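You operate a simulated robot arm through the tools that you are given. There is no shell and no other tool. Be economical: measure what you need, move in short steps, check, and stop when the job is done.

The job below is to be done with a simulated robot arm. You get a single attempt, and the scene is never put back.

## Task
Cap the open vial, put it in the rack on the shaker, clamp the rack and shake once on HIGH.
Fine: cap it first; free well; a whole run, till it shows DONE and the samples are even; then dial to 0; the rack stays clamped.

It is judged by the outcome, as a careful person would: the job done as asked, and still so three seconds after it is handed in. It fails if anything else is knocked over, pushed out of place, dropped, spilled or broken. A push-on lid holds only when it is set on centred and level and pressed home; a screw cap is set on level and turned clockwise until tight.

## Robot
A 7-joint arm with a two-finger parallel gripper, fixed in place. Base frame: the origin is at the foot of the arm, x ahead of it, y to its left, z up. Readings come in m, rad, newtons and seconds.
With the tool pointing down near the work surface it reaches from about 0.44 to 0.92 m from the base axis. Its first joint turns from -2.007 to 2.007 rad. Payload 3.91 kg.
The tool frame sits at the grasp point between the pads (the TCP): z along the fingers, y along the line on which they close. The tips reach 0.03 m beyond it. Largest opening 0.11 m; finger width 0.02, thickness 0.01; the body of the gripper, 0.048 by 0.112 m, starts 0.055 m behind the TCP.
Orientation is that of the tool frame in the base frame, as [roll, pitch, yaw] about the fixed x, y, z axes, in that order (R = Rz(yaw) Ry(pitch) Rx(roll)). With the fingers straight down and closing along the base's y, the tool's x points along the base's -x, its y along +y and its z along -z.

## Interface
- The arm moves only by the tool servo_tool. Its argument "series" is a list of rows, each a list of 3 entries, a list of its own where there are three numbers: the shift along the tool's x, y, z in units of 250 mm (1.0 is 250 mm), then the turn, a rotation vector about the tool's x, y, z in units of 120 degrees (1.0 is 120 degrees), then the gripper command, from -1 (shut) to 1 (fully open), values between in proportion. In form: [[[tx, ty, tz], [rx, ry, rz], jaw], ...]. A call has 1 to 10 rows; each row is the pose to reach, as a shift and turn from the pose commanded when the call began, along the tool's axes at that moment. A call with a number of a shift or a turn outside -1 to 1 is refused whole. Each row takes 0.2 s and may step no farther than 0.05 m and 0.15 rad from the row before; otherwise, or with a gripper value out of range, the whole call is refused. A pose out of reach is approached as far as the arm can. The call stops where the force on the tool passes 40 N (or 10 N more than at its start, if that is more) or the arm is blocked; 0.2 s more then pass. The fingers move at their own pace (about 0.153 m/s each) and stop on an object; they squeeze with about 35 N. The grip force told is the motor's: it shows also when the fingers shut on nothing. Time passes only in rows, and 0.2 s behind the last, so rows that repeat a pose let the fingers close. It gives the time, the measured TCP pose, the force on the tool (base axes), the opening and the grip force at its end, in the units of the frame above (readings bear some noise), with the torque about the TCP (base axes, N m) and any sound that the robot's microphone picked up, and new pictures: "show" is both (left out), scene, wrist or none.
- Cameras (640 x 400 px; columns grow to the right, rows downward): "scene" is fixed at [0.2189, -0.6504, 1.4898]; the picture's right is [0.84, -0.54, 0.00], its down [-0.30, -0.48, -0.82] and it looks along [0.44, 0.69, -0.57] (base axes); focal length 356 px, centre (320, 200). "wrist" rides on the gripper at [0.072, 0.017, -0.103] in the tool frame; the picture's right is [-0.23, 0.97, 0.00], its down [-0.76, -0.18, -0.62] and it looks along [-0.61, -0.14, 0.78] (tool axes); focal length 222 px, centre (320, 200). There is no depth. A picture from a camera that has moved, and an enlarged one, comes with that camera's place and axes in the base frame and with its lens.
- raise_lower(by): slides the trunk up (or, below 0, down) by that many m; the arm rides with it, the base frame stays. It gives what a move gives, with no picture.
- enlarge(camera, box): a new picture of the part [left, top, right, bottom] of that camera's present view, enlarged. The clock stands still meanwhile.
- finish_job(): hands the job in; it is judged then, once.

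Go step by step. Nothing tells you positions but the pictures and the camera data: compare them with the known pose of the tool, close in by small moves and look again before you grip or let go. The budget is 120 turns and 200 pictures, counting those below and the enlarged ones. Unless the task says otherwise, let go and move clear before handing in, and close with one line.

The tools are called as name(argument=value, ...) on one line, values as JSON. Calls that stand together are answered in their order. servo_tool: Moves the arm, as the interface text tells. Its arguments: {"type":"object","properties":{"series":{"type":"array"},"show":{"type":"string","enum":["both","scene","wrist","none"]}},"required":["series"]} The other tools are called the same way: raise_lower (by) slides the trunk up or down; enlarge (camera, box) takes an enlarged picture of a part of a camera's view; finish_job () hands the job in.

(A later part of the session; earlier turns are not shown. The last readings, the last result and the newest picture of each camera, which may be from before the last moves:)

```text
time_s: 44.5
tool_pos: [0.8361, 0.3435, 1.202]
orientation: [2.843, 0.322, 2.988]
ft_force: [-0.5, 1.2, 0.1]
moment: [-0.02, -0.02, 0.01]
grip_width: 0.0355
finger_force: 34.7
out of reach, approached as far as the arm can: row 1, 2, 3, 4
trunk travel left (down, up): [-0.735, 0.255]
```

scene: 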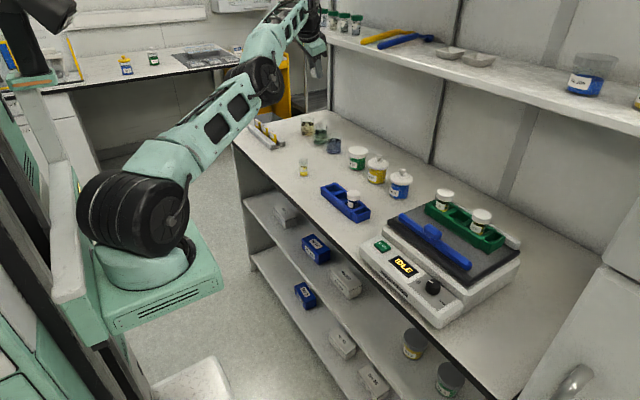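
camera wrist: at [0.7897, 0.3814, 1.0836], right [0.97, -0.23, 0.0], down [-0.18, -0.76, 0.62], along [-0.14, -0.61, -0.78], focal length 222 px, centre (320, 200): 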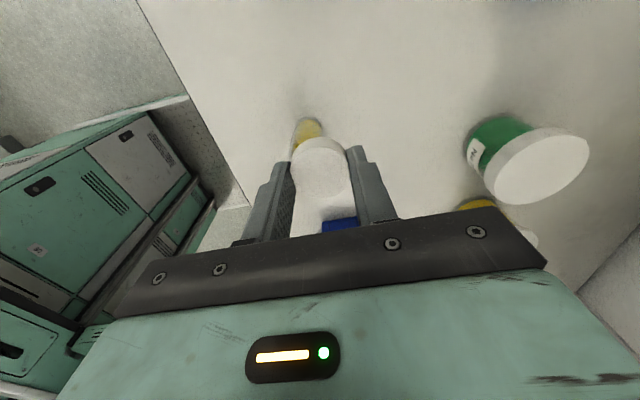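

servo_tool(series=[[[0, 0, 0], [0.046, 0.052, 0], -1], [[0, 0, 0], [0.092, 0.104, 0], -1], [[0, 0, 0], [0.138, 0.156, 0], -1]], show="none")

servo_tool(series=[[[-0.006, 0.005, -0.003], [0, 0, 0], -1], [[-0.012, 0.01, -0.005], [0, 0, 0], -1], [[0.057, -0.051, 0.023], [0, 0, 0], -1], [[0.12, -0.11, 0.05], [0, 0, 0], -1], [[0.18, -0.16, 0.073], [0, 0, 0], -1], [[0.18, -0.16, 0.073], [0, 0, 0], -1]], show="none")

```text
time_s: 45.2
tool_pos: [0.7638, 0.3087, 1.1843]
orientation: [3.126, 0.019, 3.036]
ft_force: [0.7, -0.3, 0.1]
moment: [-0.01, 0.08, 0.02]
grip_width: 0.0344
finger_force: 35.0
out of reach, approached as far as the arm can: row 1, 2, 3
trunk travel left (down, up): [-0.735, 0.255]
```

```text
time_s: 46.6
tool_pos: [0.7161, 0.2733, 1.1655]
orientation: [-3.14, 0.0, 3.039]
ft_force: [-0.2, -0.6, 0.7]
moment: [0.0, -0.01, 0.01]
grip_width: 0.0341
finger_force: 34.7
out of reach, approached as far as the arm can: row 1, 2
trunk travel left (down, up): [-0.735, 0.255]
```

Freed. Now I know the reach: within ~0.70 m of (0.22, -0.105), so I must avoid over-reaching. Checking the lid in the grip.

servo_tool(series=[[[0, 0, 0.05], [0, 0, 0], -1]], show="both")

enlarge(camera="wrist", box=[270, 120, 370, 220])

```text
time_s: 47.0
tool_pos: [0.715, 0.2735, 1.1527]
orientation: [-3.141, 0.001, 3.04]
ft_force: [0.0, 0.2, 1.3]
moment: [-0.01, -0.01, 0.05]
grip_width: 0.0342
finger_force: 35.0
trunk travel left (down, up): [-0.735, 0.255]
camera wrist: at [0.6454, 0.2966, 1.2564], right [0.33, 0.95, 0.0], down [0.74, -0.26, 0.62], along [0.59, -0.2, -0.78], focal length 222 px, centre (320, 200)
```

scene: 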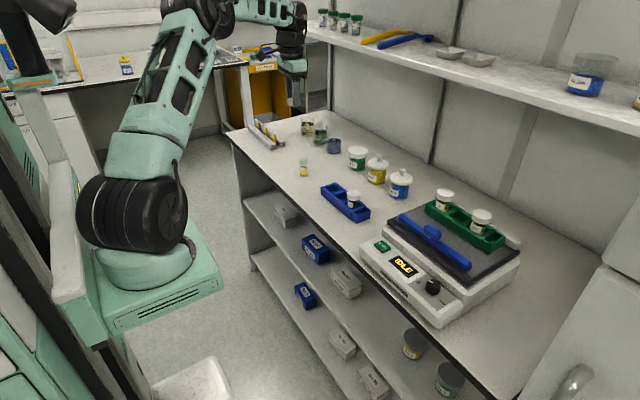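
wrist: 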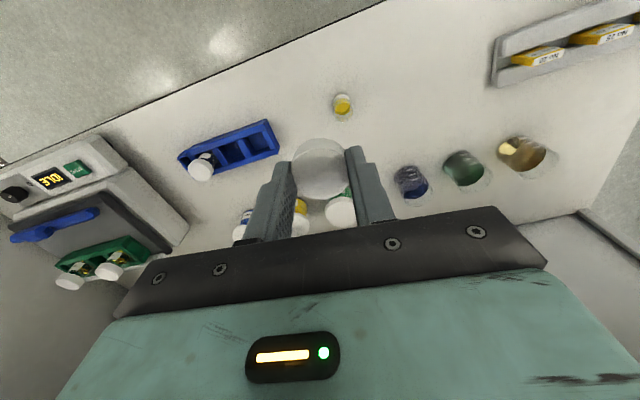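

```text
4.00 times, centred on (320, 170) of wrist
camera zoom: at [0.6454, 0.2966, 1.2564], right [0.33, 0.95, 0.0], down [0.74, -0.26, 0.62], along [0.59, -0.2, -0.78], focal length 888 px, centre (320, 320)
```

zoom: 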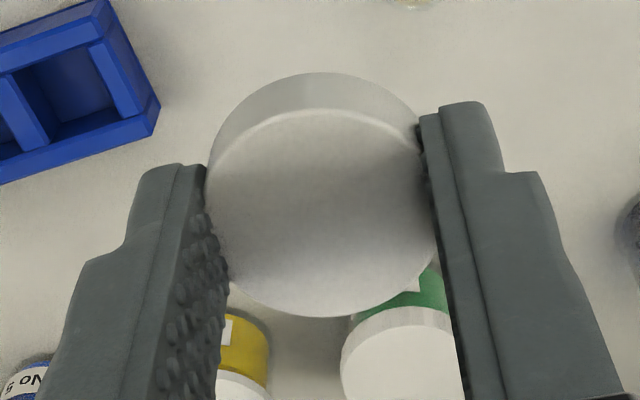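

Elbow is up again and the lid is still level. Moving over the vial at z≈1.02.

servo_tool(series=[[[-0.08, 0.05, 0.12], [0, 0, 0], -1], [[-0.158, 0.103, 0.24], [0, 0, 0], -1], [[-0.158, 0.103, 0.36], [0, 0, 0], -1], [[-0.158, 0.103, 0.48], [0, 0, 0], -1], [[-0.158, 0.103, 0.53], [0, 0, 0], -1], [[-0.158, 0.103, 0.53], [0, 0, 0], -1]], show="wrist")

enlarge(camera="wrist", box=[260, 80, 380, 155])

enlarge(camera="scene", box=[270, 125, 350, 185])

```text
time_s: 48.5
tool_pos: [0.7583, 0.295, 1.0187]
orientation: [-3.141, -0.001, 3.037]
ft_force: [0.1, 0.5, 1.1]
moment: [0.0, 0.02, 0.0]
grip_width: 0.0342
finger_force: 34.7
trunk travel left (down, up): [-0.735, 0.255]
camera wrist: at [0.6882, 0.3184, 1.1228], right [0.33, 0.94, 0.0], down [0.74, -0.26, 0.62], along [0.59, -0.2, -0.78], focal length 222 px, centre (320, 200)
```

wrist: 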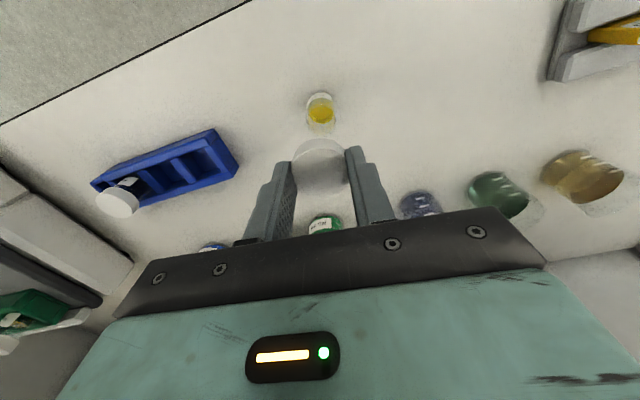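

```text
5.33 times, centred on (320, 118) of wrist
camera zoom: at [0.6882, 0.3184, 1.1228], right [0.33, 0.94, 0.0], down [0.74, -0.26, 0.62], along [0.59, -0.2, -0.78], focal length 1185 px, centre (320, 640)
```

zoom: 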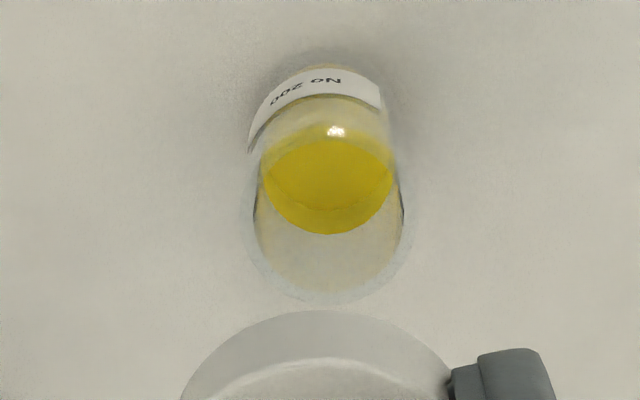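

```text
6.67 times, centred on (310, 155) of scene
camera zoom: at [0.2189, -0.6504, 1.4898], right [0.84, -0.54, 0.0], down [-0.3, -0.48, -0.82], along [0.44, 0.69, -0.57], focal length 2377 px, centre (387, 500)
```

zoom: 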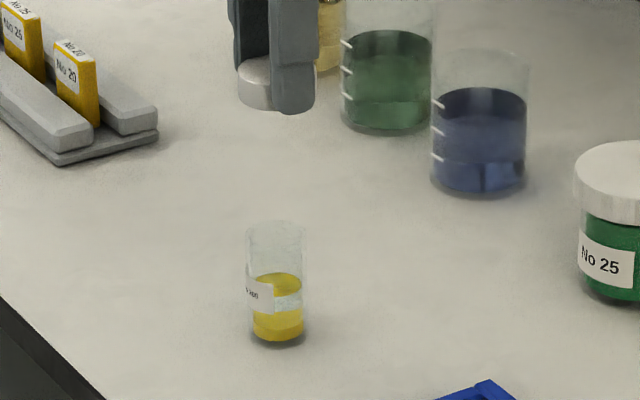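

Lid and vial line up within ~1.5 mm; apply that and descend to just above the rim.

servo_tool(series=[[[0, 0.006, 0.1], [0, 0, 0], -1], [[0, 0.006, 0.2], [0, 0, 0], -1], [[0, 0.006, 0.27], [0, 0, 0], -1], [[0, 0.006, 0.27], [0, 0, 0], -1]], show="wrist")

enlarge(camera="scene", box=[280, 135, 328, 185])

enlarge(camera="wrist", box=[270, 110, 370, 210])

```text
time_s: 49.5
tool_pos: [0.7577, 0.2966, 0.9517]
orientation: [3.14, 0.001, 3.037]
ft_force: [-0.2, -0.1, 0.7]
moment: [0.01, 0.0, -0.03]
grip_width: 0.0341
finger_force: 35.0
trunk travel left (down, up): [-0.735, 0.255]
camera wrist: at [0.6882, 0.32, 1.0557], right [0.33, 0.95, 0.0], down [0.74, -0.26, 0.62], along [0.59, -0.2, -0.78], focal length 222 px, centre (320, 200)
```

wrist: 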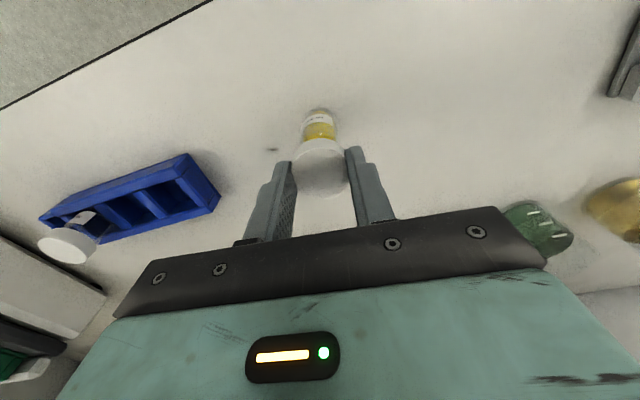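

```text
8.00 times, centred on (304, 160) of scene
camera zoom: at [0.2189, -0.6504, 1.4898], right [0.84, -0.54, 0.0], down [-0.3, -0.48, -0.82], along [0.44, 0.69, -0.57], focal length 2852 px, centre (448, 520)
```

zoom: 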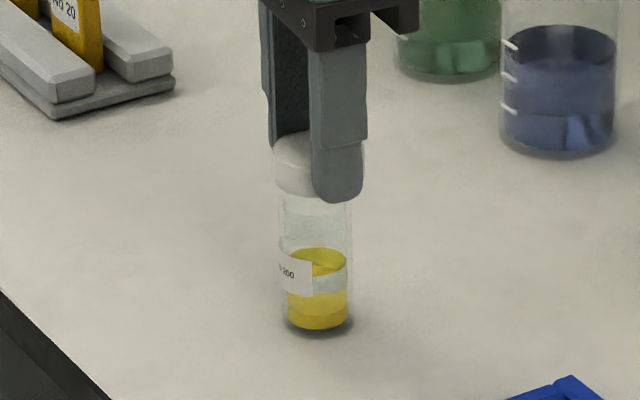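

```text
4.00 times, centred on (320, 160) of wrist
camera zoom: at [0.6882, 0.32, 1.0557], right [0.33, 0.95, 0.0], down [0.74, -0.26, 0.62], along [0.59, -0.2, -0.78], focal length 888 px, centre (320, 360)
```

zoom: 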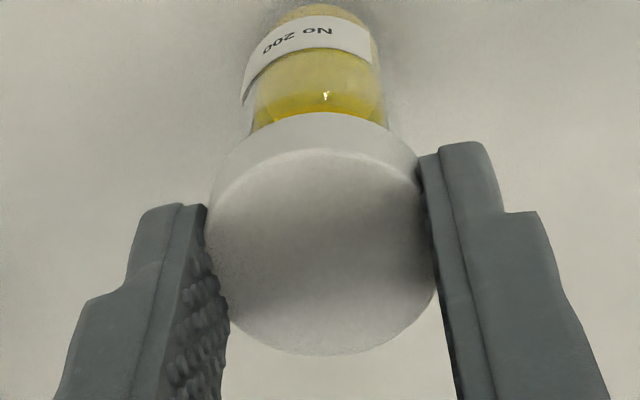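

Alignment is good. Now press down slowly.

servo_tool(series=[[[0, 0, 0.012], [0, 0, 0], -1], [[0, 0, 0.024], [0, 0, 0], -1], [[0, 0, 0.036], [0, 0, 0], -1], [[0, 0, 0.048], [0, 0, 0], -1], [[0, 0, 0.06], [0, 0, 0], -1]], show="none")

enlarge(camera="scene", box=[280, 135, 328, 185])

```text
time_s: 50.6
tool_pos: [0.7572, 0.2967, 0.9394]
orientation: [3.138, 0.003, 3.037]
ft_force: [-3.2, -0.6, 19.0]
moment: [-0.04, 0.31, 0.02]
grip_width: 0.0337
finger_force: 35.2
trunk travel left (down, up): [-0.735, 0.255]
```

```text
8.00 times, centred on (304, 160) of scene
camera zoom: at [0.2189, -0.6504, 1.4898], right [0.84, -0.54, 0.0], down [-0.3, -0.48, -0.82], along [0.44, 0.69, -0.57], focal length 2852 px, centre (448, 520)
```

zoom: 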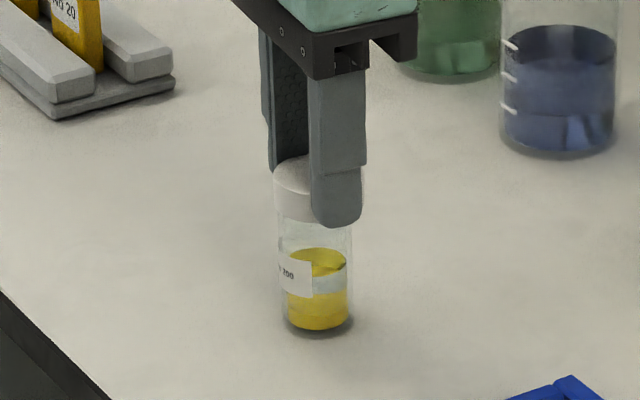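

servo_tool(series=[[[0, 0, 0.008], [0, 0, 0], -1], [[0, 0, 0.016], [0, 0, 0], -1], [[0, 0, 0.024], [0, 0, 0], -1], [[0, 0, 0.032], [0, 0, 0], -1], [[0, 0, 0.04], [0, 0, 0], -1]], show="none")

enlarge(camera="scene", box=[280, 135, 328, 185])

```text
time_s: 51.9
tool_pos: [0.756, 0.2962, 0.9285]
orientation: [3.14, 0.002, 3.036]
ft_force: [-0.4, -0.5, 30.0]
moment: [0.17, 0.42, 0.02]
grip_width: 0.0353
finger_force: 34.7
trunk travel left (down, up): [-0.735, 0.255]
```

```text
8.00 times, centred on (304, 160) of scene
camera zoom: at [0.2189, -0.6504, 1.4898], right [0.84, -0.54, 0.0], down [-0.3, -0.48, -0.82], along [0.44, 0.69, -0.57], focal length 2852 px, centre (448, 520)
```

zoom: 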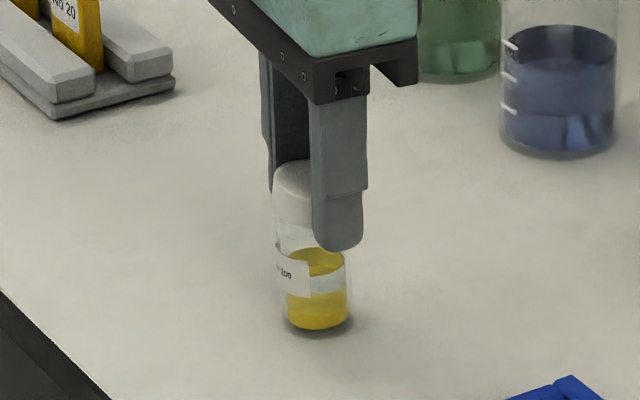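

The fingers slipped down the lid. I'll let go, rise, close the fingers and press the lid home from above; first a look.

servo_tool(series=[[[0, 0, -0.02], [0, 0, 0], -1], [[0, 0, -0.02], [0, 0, 0], 0.2], [[0, 0, -0.02], [0, 0, 0], 0.2], [[0, 0, -0.12], [0, 0, 0], 0.2], [[0, 0, -0.28], [0, 0, 0], 0.2], [[0, 0, -0.28], [0, 0, 0], -1], [[0, 0, -0.28], [0, 0, 0], -1], [[0, 0, -0.28], [0, 0, 0], -1]], show="wrist")

enlarge(camera="scene", box=[280, 135, 328, 185])

enlarge(camera="wrist", box=[270, 90, 370, 190])

```text
time_s: 53.6
tool_pos: [0.7571, 0.2953, 0.9964]
orientation: [-3.141, 0.001, 3.036]
ft_force: [0.6, -0.7, -0.2]
moment: [-0.02, -0.03, 0.0]
grip_width: 0.0001
finger_force: 35.0
trunk travel left (down, up): [-0.735, 0.255]
camera wrist: at [0.6882, 0.3195, 1.1008], right [0.33, 0.94, 0.0], down [0.74, -0.26, 0.62], along [0.59, -0.2, -0.78], focal length 222 px, centre (320, 200)
```

wrist: 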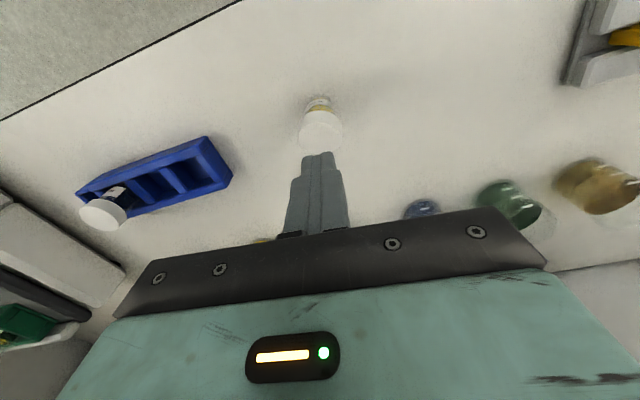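

```text
8.00 times, centred on (304, 160) of scene
camera zoom: at [0.2189, -0.6504, 1.4898], right [0.84, -0.54, 0.0], down [-0.3, -0.48, -0.82], along [0.44, 0.69, -0.57], focal length 2852 px, centre (448, 520)
```

zoom: 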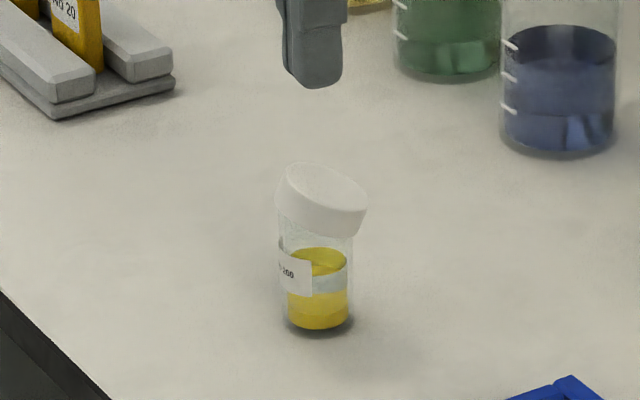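

```text
4.00 times, centred on (320, 140) of wrist
camera zoom: at [0.6882, 0.3195, 1.1008], right [0.33, 0.94, 0.0], down [0.74, -0.26, 0.62], along [0.59, -0.2, -0.78], focal length 888 px, centre (320, 440)
```

zoom: 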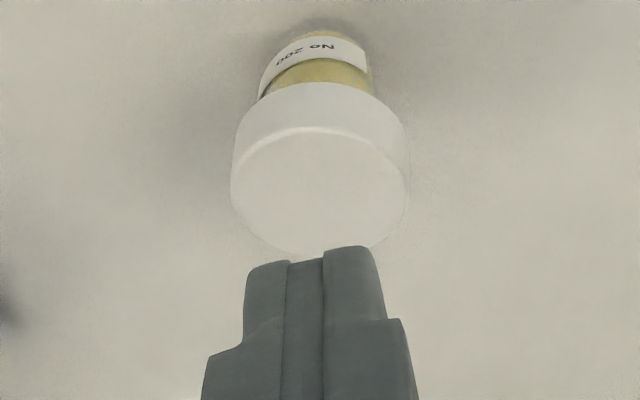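

The lid sits tilted (low towards +x/-y). I'll press the high side gently with the closed fingertips to level it, then check.

servo_tool(series=[[[0.012, 0.008, 0.08], [0, 0, 0], -1], [[0.012, 0.008, 0.12], [0, 0, 0], -1], [[0.012, 0.008, 0.135], [0, 0, 0], -1], [[0.012, 0.008, 0.15], [0, 0, 0], -1], [[0.012, 0.008, 0.165], [0, 0, 0], -1]], show="none")

enlarge(camera="scene", box=[280, 135, 328, 185])

```text
time_s: 54.9
tool_pos: [0.7545, 0.2975, 0.9562]
orientation: [-3.141, -0.001, 3.037]
ft_force: [0.6, 0.0, -0.2]
moment: [-0.01, -0.03, -0.01]
grip_width: 0.0
finger_force: 35.2
trunk travel left (down, up): [-0.735, 0.255]
```

```text
8.00 times, centred on (304, 160) of scene
camera zoom: at [0.2189, -0.6504, 1.4898], right [0.84, -0.54, 0.0], down [-0.3, -0.48, -0.82], along [0.44, 0.69, -0.57], focal length 2852 px, centre (448, 520)
```

zoom: 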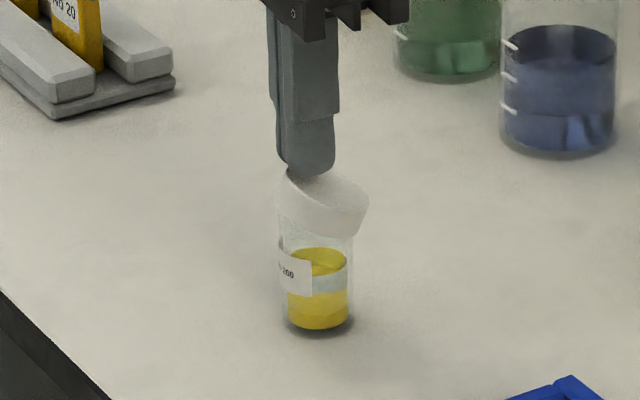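

servo_tool(series=[[[0, 0, 0.01], [0, 0, 0], -1], [[0, 0, 0.02], [0, 0, 0], -1], [[0, 0, 0.03], [0, 0, 0], -1]], show="none")

enlarge(camera="scene", box=[280, 135, 328, 185])

```text
time_s: 55.6
tool_pos: [0.7535, 0.2996, 0.951]
orientation: [3.138, 0.001, 3.038]
ft_force: [-3.8, 0.1, 19.8]
moment: [0.03, 0.27, 0.0]
grip_width: 0.0
finger_force: 34.8
trunk travel left (down, up): [-0.735, 0.255]
```

```text
8.00 times, centred on (304, 160) of scene
camera zoom: at [0.2189, -0.6504, 1.4898], right [0.84, -0.54, 0.0], down [-0.3, -0.48, -0.82], along [0.44, 0.69, -0.57], focal length 2852 px, centre (448, 520)
```

zoom: 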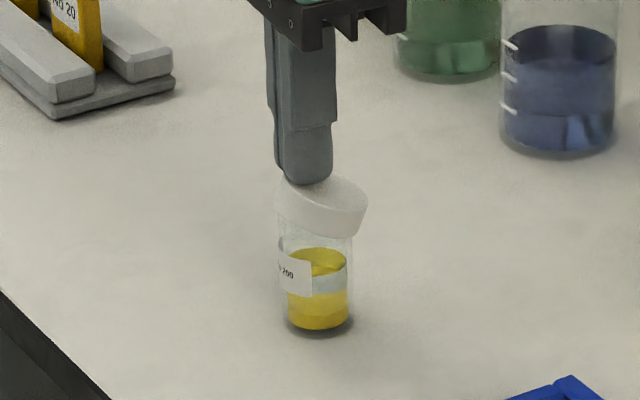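

Forces indicate the lid was ~2 mm too far in +x and tipped about the closing axis. I'll re-grip it closing along x, which levels and re-centres it at the vial's x≈0.758.

servo_tool(series=[[[0, 0, -0.1], [0, 0, 0], -1], [[0, 0, -0.24], [0, 0, 0], -1], [[0, 0, -0.24], [0, 0, 0.07], -1], [[0, 0, -0.24], [0, 0, 0.14], -1], [[0, 0, -0.24], [0, 0, 0.21], 0.4], [[0, 0, -0.24], [0, 0, 0.28], 0.4], [[0, 0, -0.24], [0, 0, 0.35], 0.4], [[0, 0, -0.24], [0, 0, 0.42], 0.4], [[0, 0, -0.24], [0, 0, 0.49], 0.4], [[0, 0, -0.24], [0, 0, 0.56], 0.4]], show="none")

servo_tool(series=[[[0, 0, 0], [0, 0, 0.07], 0.4], [[0, 0, 0], [0, 0, 0.14], 0.4], [[0, 0, 0], [0, 0, 0.14], 0.4]], show="both")

enlarge(camera="wrist", box=[250, 70, 390, 170])

```text
time_s: 57.9
tool_pos: [0.7543, 0.2979, 1.0084]
orientation: [-3.139, 0.0, 1.862]
ft_force: [-0.2, 0.1, -0.5]
moment: [-0.02, -0.01, 0.02]
grip_width: 0.0767
finger_force: 0.0
trunk travel left (down, up): [-0.735, 0.255]
```

```text
time_s: 58.6
tool_pos: [0.7547, 0.2996, 1.0079]
orientation: [-3.139, -0.001, 1.57]
ft_force: [-0.6, 1.1, 0.2]
moment: [-0.01, 0.02, 0.01]
grip_width: 0.0769
finger_force: 0.1
trunk travel left (down, up): [-0.735, 0.255]
camera wrist: at [0.7722, 0.3702, 1.1121], right [0.97, -0.23, 0.0], down [-0.18, -0.76, 0.62], along [-0.14, -0.61, -0.78], focal length 222 px, centre (320, 200)
```

scene: 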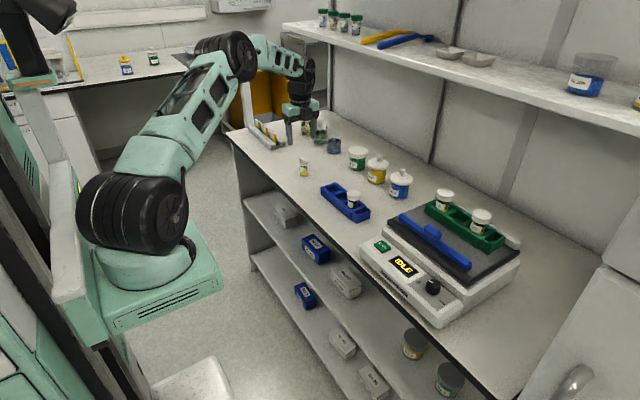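
wrist: 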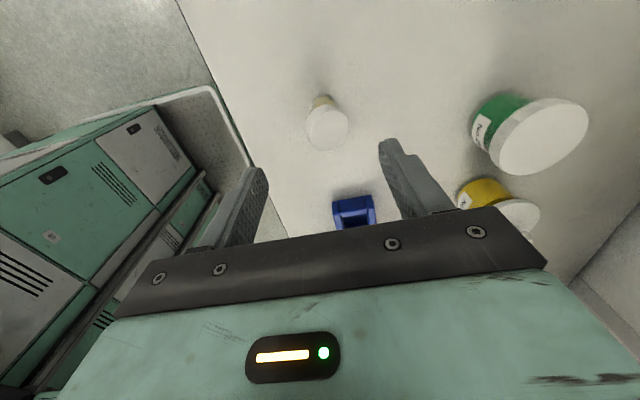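

```text
4.00 times, centred on (320, 120) of wrist
camera zoom: at [0.7722, 0.3702, 1.1121], right [0.97, -0.23, 0.0], down [-0.18, -0.76, 0.62], along [-0.14, -0.61, -0.78], focal length 888 px, centre (320, 520)
```

zoom: 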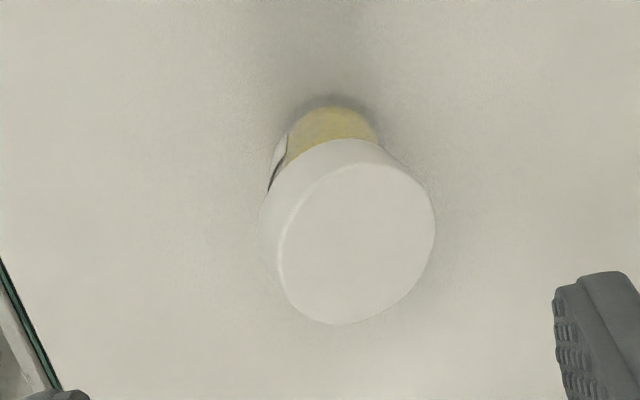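

servo_tool(series=[[[-0.0124, 0.015, 0.15], [0, 0, 0], 0.4], [[-0.0124, 0.015, 0.25], [0, 0, 0], 0.4], [[-0.0124, 0.015, 0.305], [0, 0, 0], 0.4], [[-0.0124, 0.015, 0.305], [0, 0, 0], -0.1], [[-0.0124, 0.015, 0.305], [0, 0, 0], -0.25], [[-0.0124, 0.015, 0.305], [0, 0, 0], -0.32], [[-0.0124, 0.015, 0.305], [0, 0, 0], -0.5], [[-0.0124, 0.015, 0.305], [0, 0, 0], -1], [[-0.0124, 0.015, 0.305], [0, 0, 0], -1]], show="wrist")

enlarge(camera="scene", box=[280, 135, 328, 185])

enlarge(camera="wrist", box=[270, 110, 370, 210])

```text
time_s: 60.6
tool_pos: [0.7571, 0.2961, 0.9314]
orientation: [3.141, 0.002, 1.573]
ft_force: [-0.2, 0.3, 0.4]
moment: [0.03, 0.01, 0.01]
grip_width: 0.0333
finger_force: 35.1
trunk travel left (down, up): [-0.735, 0.255]
camera wrist: at [0.7762, 0.3675, 1.0361], right [0.97, -0.23, 0.0], down [-0.18, -0.76, 0.62], along [-0.14, -0.61, -0.78], focal length 222 px, centre (320, 200)
```

wrist: 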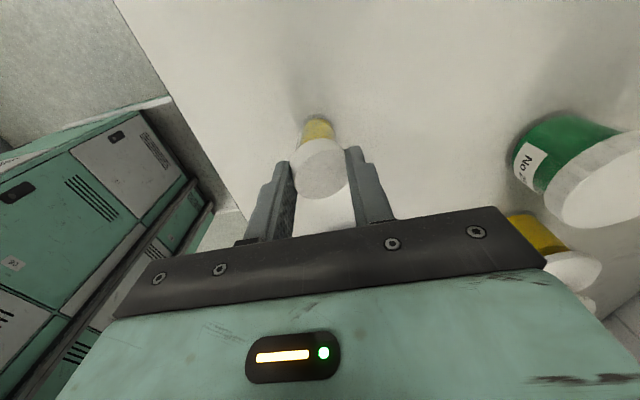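

```text
8.00 times, centred on (304, 160) of scene
camera zoom: at [0.2189, -0.6504, 1.4898], right [0.84, -0.54, 0.0], down [-0.3, -0.48, -0.82], along [0.44, 0.69, -0.57], focal length 2852 px, centre (448, 520)
```

zoom: 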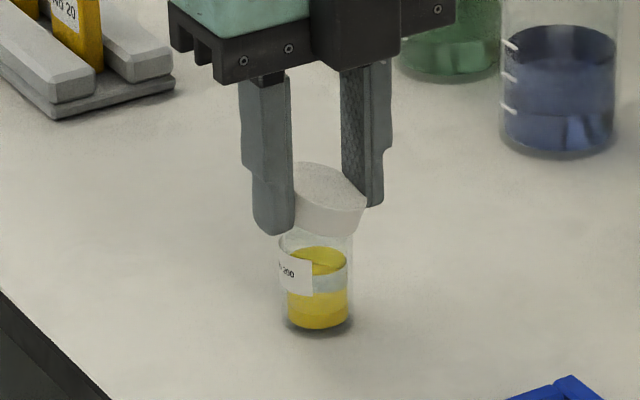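

```text
4.00 times, centred on (320, 160) of wrist
camera zoom: at [0.7762, 0.3675, 1.0361], right [0.97, -0.23, 0.0], down [-0.18, -0.76, 0.62], along [-0.14, -0.61, -0.78], focal length 888 px, centre (320, 360)
```

zoom: 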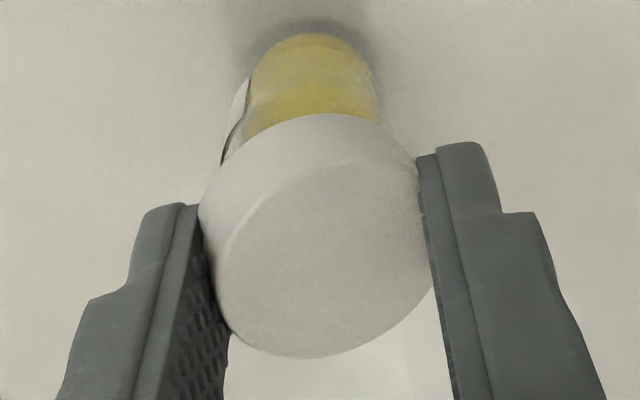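

servo_tool(series=[[[0, 0, -0.02], [0, 0, 0], -1], [[0, 0, -0.04], [0, 0, 0], -1], [[0, 0, -0.06], [0, 0, 0], -1]], show="none")

enlarge(camera="scene", box=[280, 135, 328, 185])

enlarge(camera="wrist", box=[270, 110, 370, 210])

```text
time_s: 61.5
tool_pos: [0.7592, 0.2956, 0.9472]
orientation: [3.141, 0.001, 1.572]
ft_force: [-0.3, 0.0, -0.3]
moment: [-0.01, 0.03, 0.05]
grip_width: 0.033
finger_force: 34.7
trunk travel left (down, up): [-0.735, 0.255]
```

```text
8.00 times, centred on (304, 160) of scene
camera zoom: at [0.2189, -0.6504, 1.4898], right [0.84, -0.54, 0.0], down [-0.3, -0.48, -0.82], along [0.44, 0.69, -0.57], focal length 2852 px, centre (448, 520)
```

zoom: 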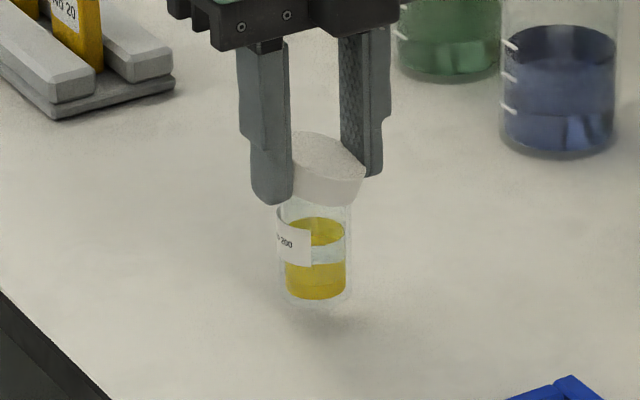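

```text
4.00 times, centred on (320, 160) of wrist
camera zoom: at [0.7757, 0.3671, 1.051], right [0.97, -0.23, 0.0], down [-0.18, -0.76, 0.62], along [-0.14, -0.61, -0.78], focal length 888 px, centre (320, 360)
```

zoom: 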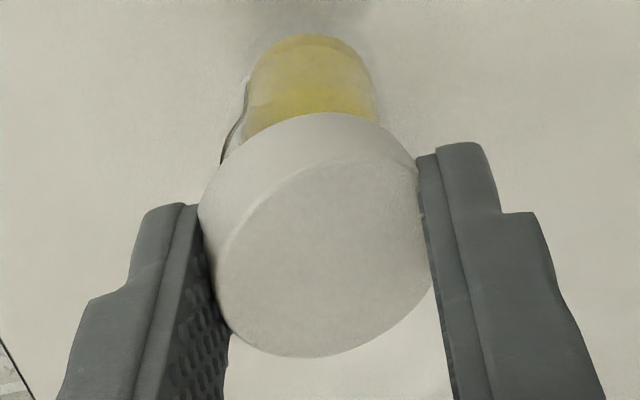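

The vial came up with the jammed lid; set it straight back down, release and look.

servo_tool(series=[[[0, 0, 0.02], [0, 0, 0], -1], [[0, 0, 0.04], [0, 0, 0], -1], [[0, 0, 0.057], [0, 0, 0], -1], [[0, 0, 0.062], [0, 0, 0], -1]], show="none")

enlarge(camera="scene", box=[280, 135, 328, 185])

```text
time_s: 62.5
tool_pos: [0.7579, 0.2959, 0.9321]
orientation: [-3.141, 0.0, 1.572]
ft_force: [-0.3, 0.0, 4.9]
moment: [-0.02, 0.03, 0.02]
grip_width: 0.0334
finger_force: 35.6
trunk travel left (down, up): [-0.735, 0.255]
```

```text
8.00 times, centred on (304, 160) of scene
camera zoom: at [0.2189, -0.6504, 1.4898], right [0.84, -0.54, 0.0], down [-0.3, -0.48, -0.82], along [0.44, 0.69, -0.57], focal length 2852 px, centre (448, 520)
```

zoom: 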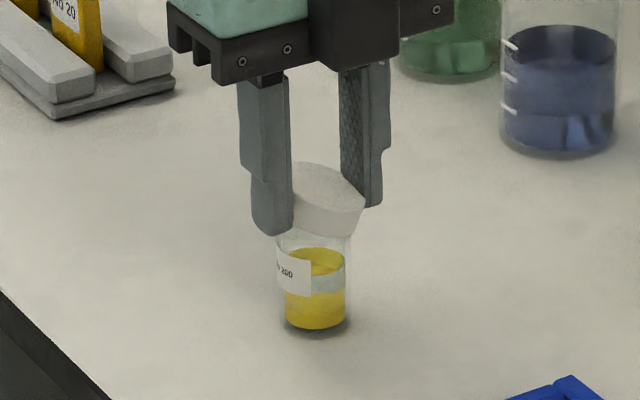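

servo_tool(series=[[[0, 0, 0], [0, 0, 0], 0], [[0, 0, 0], [0, 0, 0], 0.4], [[0, 0, -0.1], [0, 0, 0], 0.4], [[0, 0, -0.25], [0, 0, 0], 0.4], [[0, 0, -0.25], [0, 0, -0.07], 0.4], [[0, 0, -0.25], [0, 0, -0.14], 0.4], [[0, 0, -0.25], [0, 0, -0.21], 0.4], [[0, 0, -0.25], [0, 0, -0.28], 0.4], [[0, 0, -0.25], [0, 0, -0.35], 0.4], [[0, 0, -0.25], [0, 0, -0.42], 0.4]], show="none")

servo_tool(series=[[[0, 0, 0], [0, 0, -0.07], 0.4], [[0, 0, 0], [0, 0, -0.14], 0.4], [[0, 0, 0], [0, 0, -0.21], 0.4], [[0, 0, 0], [0, 0, -0.28], 0.4], [[0, 0, 0], [0, 0, -0.33], 0.4], [[0, 0, 0], [0, 0, -0.33], 0.4]], show="wrist")

enlarge(camera="wrist", box=[250, 70, 390, 170])

enlarge(camera="scene", box=[280, 135, 328, 185])

```text
time_s: 64.7
tool_pos: [0.7577, 0.2964, 0.9935]
orientation: [3.141, -0.001, 2.455]
ft_force: [-0.1, -0.9, -0.1]
moment: [-0.01, -0.02, 0.0]
grip_width: 0.0771
finger_force: 0.2
trunk travel left (down, up): [-0.735, 0.255]
```

```text
time_s: 66.0
tool_pos: [0.7587, 0.2945, 0.9935]
orientation: [-3.141, -0.001, -3.139]
ft_force: [0.7, -0.1, -0.5]
moment: [0.01, -0.01, 0.02]
grip_width: 0.0772
finger_force: 0.0
trunk travel left (down, up): [-0.735, 0.255]
camera wrist: at [0.6865, 0.3111, 1.098], right [0.23, 0.97, 0.0], down [0.76, -0.18, 0.62], along [0.61, -0.14, -0.78], focal length 222 px, centre (320, 200)
```

wrist: 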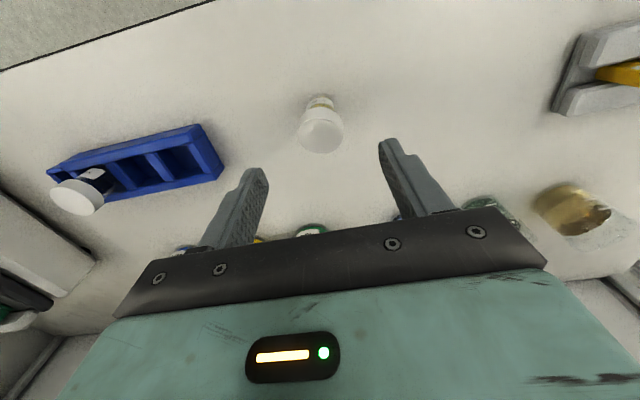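

```text
4.00 times, centred on (320, 120) of wrist
camera zoom: at [0.6865, 0.3111, 1.098], right [0.23, 0.97, 0.0], down [0.76, -0.18, 0.62], along [0.61, -0.14, -0.78], focal length 888 px, centre (320, 520)
```

zoom: 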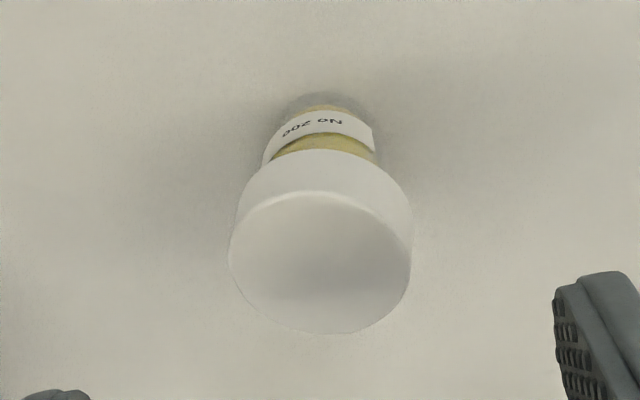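

```text
8.00 times, centred on (304, 160) of scene
camera zoom: at [0.2189, -0.6504, 1.4898], right [0.84, -0.54, 0.0], down [-0.3, -0.48, -0.82], along [0.44, 0.69, -0.57], focal length 2852 px, centre (448, 520)
```

zoom: 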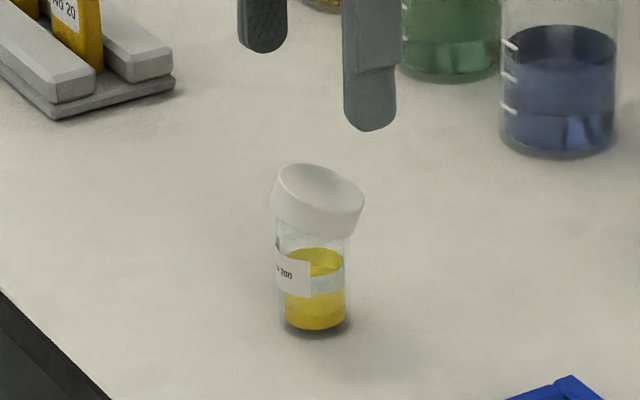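

servo_tool(series=[[[0, 0.004, 0.12], [0, 0, 0], 0.4], [[0, 0.004, 0.23], [0, 0, 0], 0.4], [[0, 0.004, 0.23], [0, 0, 0], 0], [[0, 0.004, 0.23], [0, 0, 0], -0.25], [[0, 0.004, 0.23], [0, 0, 0], -1], [[0, 0.004, 0.23], [0, 0, 0], -1], [[0, 0.004, 0.21], [0, 0, 0], -1], [[0, 0.004, 0.19], [0, 0, 0], -1], [[0, 0.004, 0.17], [0, 0, 0], -1]], show="none")

enlarge(camera="scene", box=[280, 135, 328, 185])

```text
time_s: 68.0
tool_pos: [0.759, 0.2968, 0.9522]
orientation: [3.141, -0.001, -3.14]
ft_force: [0.2, -0.4, 0.0]
moment: [0.01, -0.04, -0.02]
grip_width: 0.033
finger_force: 34.8
trunk travel left (down, up): [-0.735, 0.255]
```

```text
8.00 times, centred on (304, 160) of scene
camera zoom: at [0.2189, -0.6504, 1.4898], right [0.84, -0.54, 0.0], down [-0.3, -0.48, -0.82], along [0.44, 0.69, -0.57], focal length 2852 px, centre (448, 520)
```

zoom: 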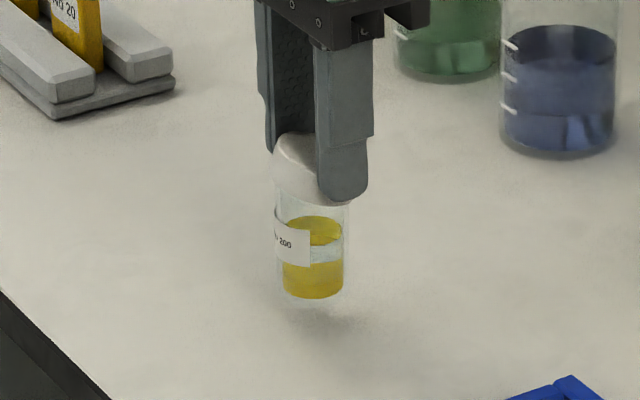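

The vial stays hooked in the tilted lid. I'll set it down, hold it lightly pressed, then rotate the gripper (pads on the tilt axis) to level the lid onto the rim.

servo_tool(series=[[[0, 0, 0.03], [0, 0, 0], -1], [[0, 0, 0.058], [0, 0, 0], -1], [[0, 0, 0.068], [0, 0, 0], -1], [[0, 0, 0.074], [0, 0, 0], -1], [[0, 0, 0.078], [0, 0, 0], -1]], show="none")

enlarge(camera="scene", box=[280, 135, 328, 185])

```text
time_s: 69.2
tool_pos: [0.7586, 0.2968, 0.9348]
orientation: [3.139, 0.003, -3.141]
ft_force: [0.7, -0.8, 21.4]
moment: [0.01, -0.15, -0.02]
grip_width: 0.034
finger_force: 34.9
trunk travel left (down, up): [-0.735, 0.255]
```

```text
8.00 times, centred on (304, 160) of scene
camera zoom: at [0.2189, -0.6504, 1.4898], right [0.84, -0.54, 0.0], down [-0.3, -0.48, -0.82], along [0.44, 0.69, -0.57], focal length 2852 px, centre (448, 520)
```

zoom: 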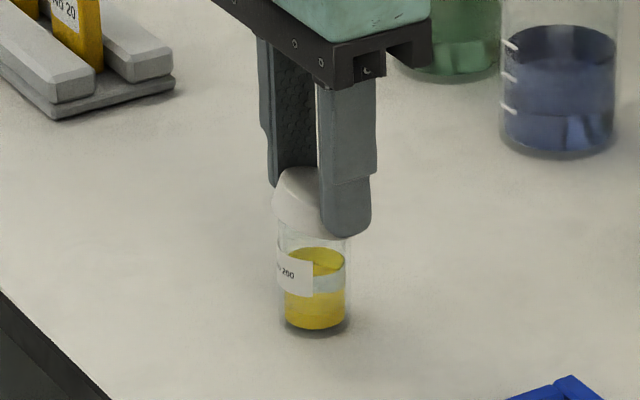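

servo_tool(series=[[[0.008, 0, -0.004], [0, -0.045, 0], -1], [[0.015, 0, -0.004], [0, -0.09, 0], -1], [[0.022, 0, -0.002], [0, -0.13, 0], -1], [[0.022, 0, 0.004], [0, -0.13, 0], -1]], show="none")

enlarge(camera="scene", box=[280, 135, 328, 185])

enlarge(camera="wrist", box=[270, 110, 370, 210])

```text
time_s: 70.2
tool_pos: [0.7527, 0.2963, 0.933]
orientation: [-3.141, 0.272, -3.141]
ft_force: [-1.5, -0.9, 11.5]
moment: [-0.17, -0.01, -0.03]
grip_width: 0.0342
finger_force: 35.3
trunk travel left (down, up): [-0.735, 0.255]
```

```text
8.00 times, centred on (304, 160) of scene
camera zoom: at [0.2189, -0.6504, 1.4898], right [0.84, -0.54, 0.0], down [-0.3, -0.48, -0.82], along [0.44, 0.69, -0.57], focal length 2852 px, centre (448, 520)
```

zoom: 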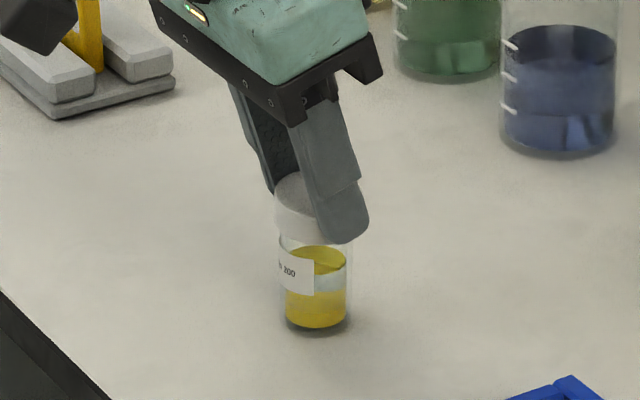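

```text
4.00 times, centred on (320, 160) of wrist
camera zoom: at [0.6552, 0.3124, 1.0121], right [0.22, 0.97, 0.06], down [0.57, -0.18, 0.81], along [0.8, -0.14, -0.59], focal length 888 px, centre (320, 360)
```

zoom: 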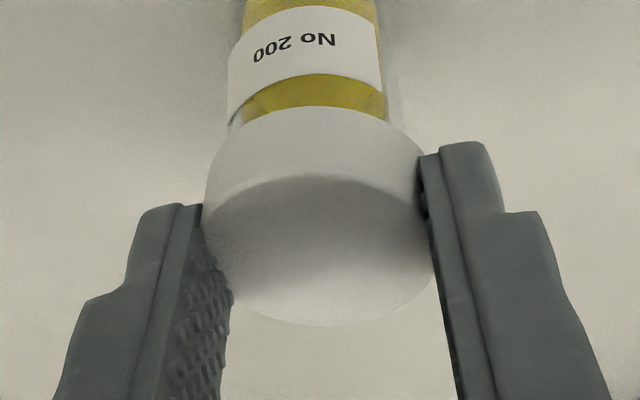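

The lid looks level now. Release, withdraw, straighten the tool and look.

servo_tool(series=[[[0, 0, 0], [0, 0, 0], 0], [[0, 0, 0], [0, 0, 0], 0.3], [[0, 0, -0.12], [0, 0, 0], 0.3], [[0, 0, -0.28], [0, 0, 0], 0.3], [[0, 0, -0.28], [0, 0.065, 0], 0.3], [[0, 0, -0.28], [0, 0.13, 0], -1], [[0, 0, -0.28], [0, 0.13, 0], -1]], show="wrist")

enlarge(camera="scene", box=[280, 135, 328, 185])

enlarge(camera="wrist", box=[250, 60, 390, 160])

```text
time_s: 71.8
tool_pos: [0.7332, 0.2961, 1.0002]
orientation: [-3.141, -0.001, -3.14]
ft_force: [-0.1, 0.4, 0.5]
moment: [0.03, 0.01, 0.01]
grip_width: 0.0
finger_force: 35.0
trunk travel left (down, up): [-0.735, 0.255]
camera wrist: at [0.6623, 0.3124, 1.1029], right [0.23, 0.97, 0.0], down [0.76, -0.18, 0.62], along [0.61, -0.14, -0.78], focal length 222 px, centre (320, 200)
```

wrist: 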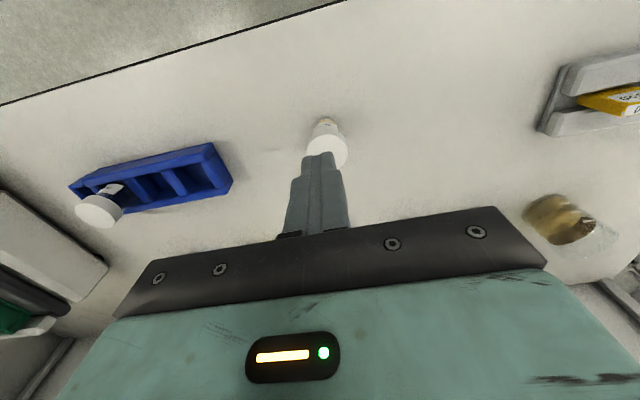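

```text
8.00 times, centred on (304, 160) of scene
camera zoom: at [0.2189, -0.6504, 1.4898], right [0.84, -0.54, 0.0], down [-0.3, -0.48, -0.82], along [0.44, 0.69, -0.57], focal length 2852 px, centre (448, 520)
```

zoom: 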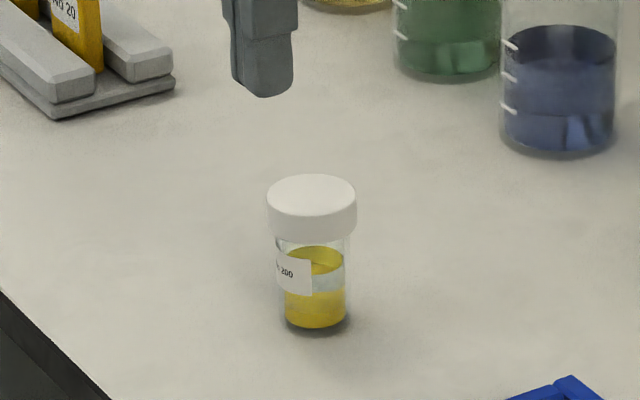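

```text
4.00 times, centred on (320, 110) of wrist
camera zoom: at [0.6623, 0.3124, 1.1029], right [0.23, 0.97, 0.0], down [0.76, -0.18, 0.62], along [0.61, -0.14, -0.78], focal length 888 px, centre (320, 560)
```

zoom: 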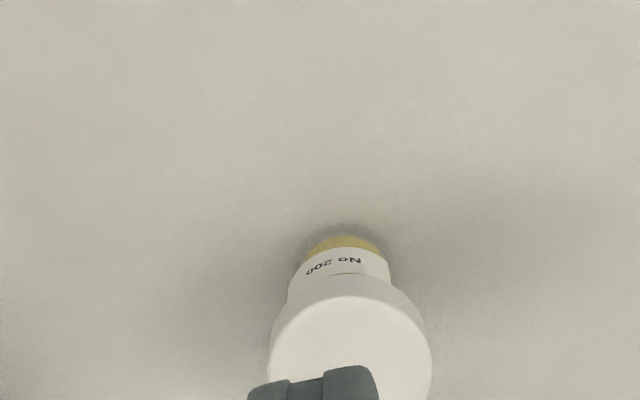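

Level and centred. Now press it home with the closed fingertips.

servo_tool(series=[[[-0.098, 0.008, 0], [0, 0, 0], -1], [[-0.098, 0.008, 0.12], [0, 0, 0], -1], [[-0.098, 0.008, 0.18], [0, 0, 0], -1], [[-0.098, 0.008, 0.195], [0, 0, 0], -1], [[-0.098, 0.008, 0.21], [0, 0, 0], -1], [[-0.098, 0.008, 0.22], [0, 0, 0], -1], [[-0.098, 0.008, 0.23], [0, 0, 0], -1], [[-0.098, 0.008, 0.24], [0, 0, 0], -1], [[-0.098, 0.008, 0.25], [0, 0, 0], -1], [[-0.098, 0.008, 0.26], [0, 0, 0], -1]], show="none")

enlarge(camera="scene", box=[280, 135, 328, 185])

```text
time_s: 74.0
tool_pos: [0.7613, 0.2996, 0.943]
orientation: [3.134, 0.011, -3.139]
ft_force: [-3.9, -2.8, 18.0]
moment: [-0.12, 0.23, 0.01]
grip_width: 0.0
finger_force: 34.6
trunk travel left (down, up): [-0.735, 0.255]
heard: snap
stopped in row 10: the force on the tool passed its limit at 42 N (the readings are from after the stop); the commanded pose is now the measured one
```

```text
8.00 times, centred on (304, 160) of scene
camera zoom: at [0.2189, -0.6504, 1.4898], right [0.84, -0.54, 0.0], down [-0.3, -0.48, -0.82], along [0.44, 0.69, -0.57], focal length 2852 px, centre (448, 520)
```

zoom: 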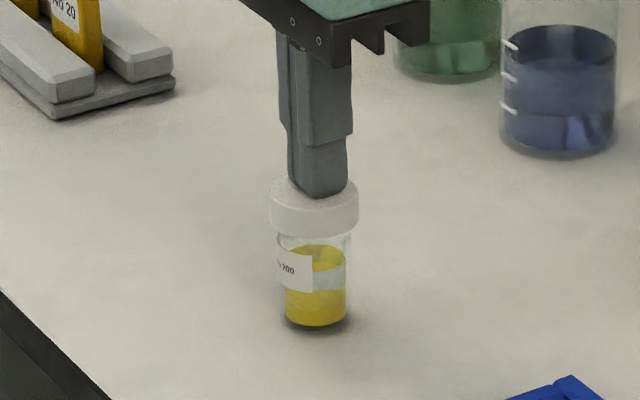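

A snap was heard: lid is home. Rise, turn to closing along x, and open.

servo_tool(series=[[[0.014, -0.012, -0.12], [0, 0, 0], -1], [[0.014, -0.012, -0.24], [0, 0, 0], -1], [[0.014, -0.012, -0.24], [0, 0, 0.07], -1], [[0.014, -0.012, -0.24], [0, 0, 0.14], 0.4], [[0.014, -0.012, -0.24], [0, 0, 0.21], 0.4], [[0.014, -0.012, -0.24], [0, 0, 0.28], 0.4], [[0.014, -0.012, -0.24], [0, 0, 0.35], 0.4], [[0.014, -0.012, -0.24], [0, 0, 0.42], 0.4], [[0.014, -0.012, -0.24], [0, 0, 0.49], 0.4], [[0.014, -0.012, -0.24], [0, 0, 0.56], 0.4]], show="none")

servo_tool(series=[[[0, 0, 0], [0, 0, 0.07], 0.4], [[0, 0, 0], [0, 0, 0.14], 0.4], [[0, 0, 0], [0, 0, 0.19], 0.4], [[0, 0, 0], [0, 0, 0.19], 0.4]], show="wrist")

enlarge(camera="scene", box=[280, 135, 328, 185])

```text
time_s: 76.2
tool_pos: [0.757, 0.2954, 0.9992]
orientation: [3.134, -0.002, 1.966]
ft_force: [0.2, -0.2, 0.6]
moment: [0.02, 0.01, -0.02]
grip_width: 0.0767
finger_force: 0.0
trunk travel left (down, up): [-0.735, 0.255]
```

```text
time_s: 77.2
tool_pos: [0.7568, 0.2962, 0.9994]
orientation: [3.134, -0.006, 1.572]
ft_force: [0.1, 0.4, -0.3]
moment: [0.0, -0.01, 0.0]
grip_width: 0.077
finger_force: 0.1
trunk travel left (down, up): [-0.735, 0.255]
camera wrist: at [0.7735, 0.367, 1.104], right [0.97, -0.23, 0.01], down [-0.18, -0.76, 0.62], along [-0.14, -0.6, -0.79], focal length 222 px, centre (320, 200)
```

wrist: 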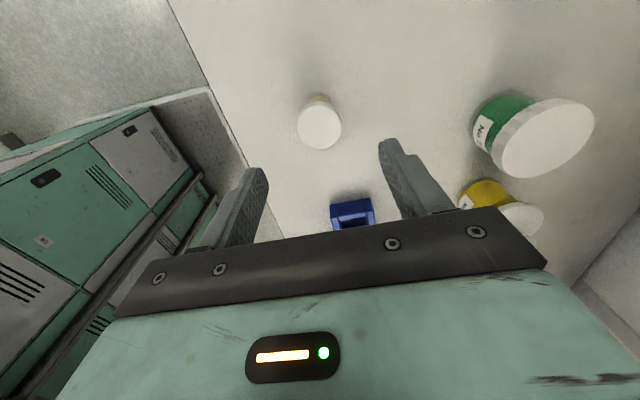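

```text
8.00 times, centred on (304, 160) of scene
camera zoom: at [0.2189, -0.6504, 1.4898], right [0.84, -0.54, 0.0], down [-0.3, -0.48, -0.82], along [0.44, 0.69, -0.57], focal length 2852 px, centre (448, 520)
```

zoom: 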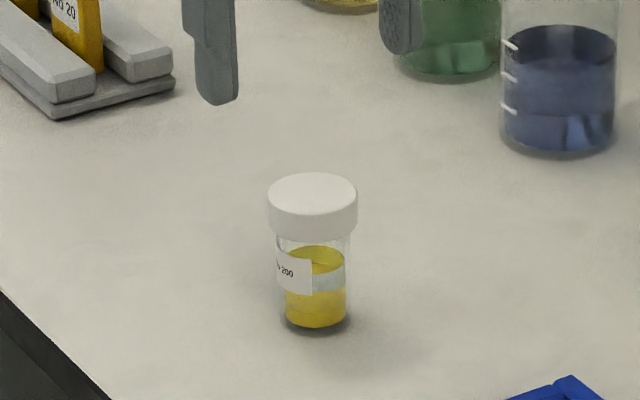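

servo_tool(series=[[[0, 0, 0.15], [0, 0, 0], 0.4], [[0, 0, 0.26], [0, 0, 0], 0.4], [[0, 0, 0.26], [0, 0, 0], 0], [[0, 0, 0.26], [0, 0, 0], -0.25], [[0, 0, 0.26], [0, 0, 0], -1], [[0, 0, 0.26], [0, 0, 0], -1], [[0, 0, 0.22], [0, 0, 0], -1], [[0, 0, 0.15], [0, 0, 0], -1], [[0, 0, 0.15], [0, 0, 0], -1]], show="wrist")

enlarge(camera="scene", box=[280, 125, 328, 185])

```text
time_s: 79.2
tool_pos: [0.7572, 0.2965, 0.9609]
orientation: [3.134, -0.002, 1.57]
ft_force: [-0.6, -0.6, 0.0]
moment: [0.01, 0.0, 0.0]
grip_width: 0.0352
finger_force: 35.0
trunk travel left (down, up): [-0.735, 0.255]
camera wrist: at [0.7739, 0.3675, 1.0665], right [0.97, -0.23, 0.01], down [-0.18, -0.76, 0.62], along [-0.14, -0.6, -0.79], focal length 222 px, centre (320, 200)
```

wrist: 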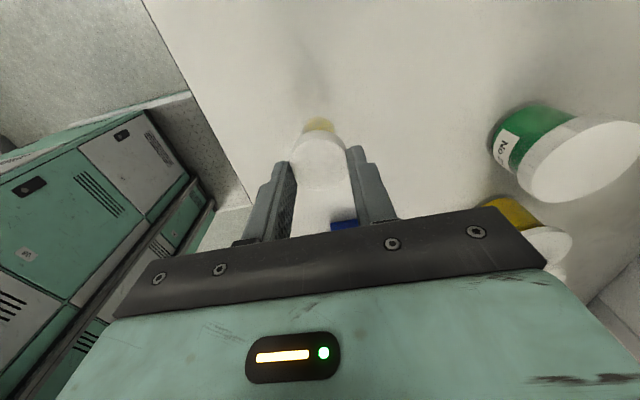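

```text
6.67 times, centred on (304, 155) of scene
camera zoom: at [0.2189, -0.6504, 1.4898], right [0.84, -0.54, 0.0], down [-0.3, -0.48, -0.82], along [0.44, 0.69, -0.57], focal length 2377 px, centre (427, 500)
```

zoom: 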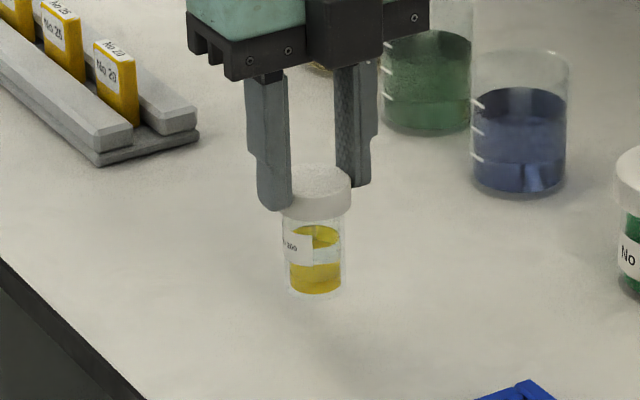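

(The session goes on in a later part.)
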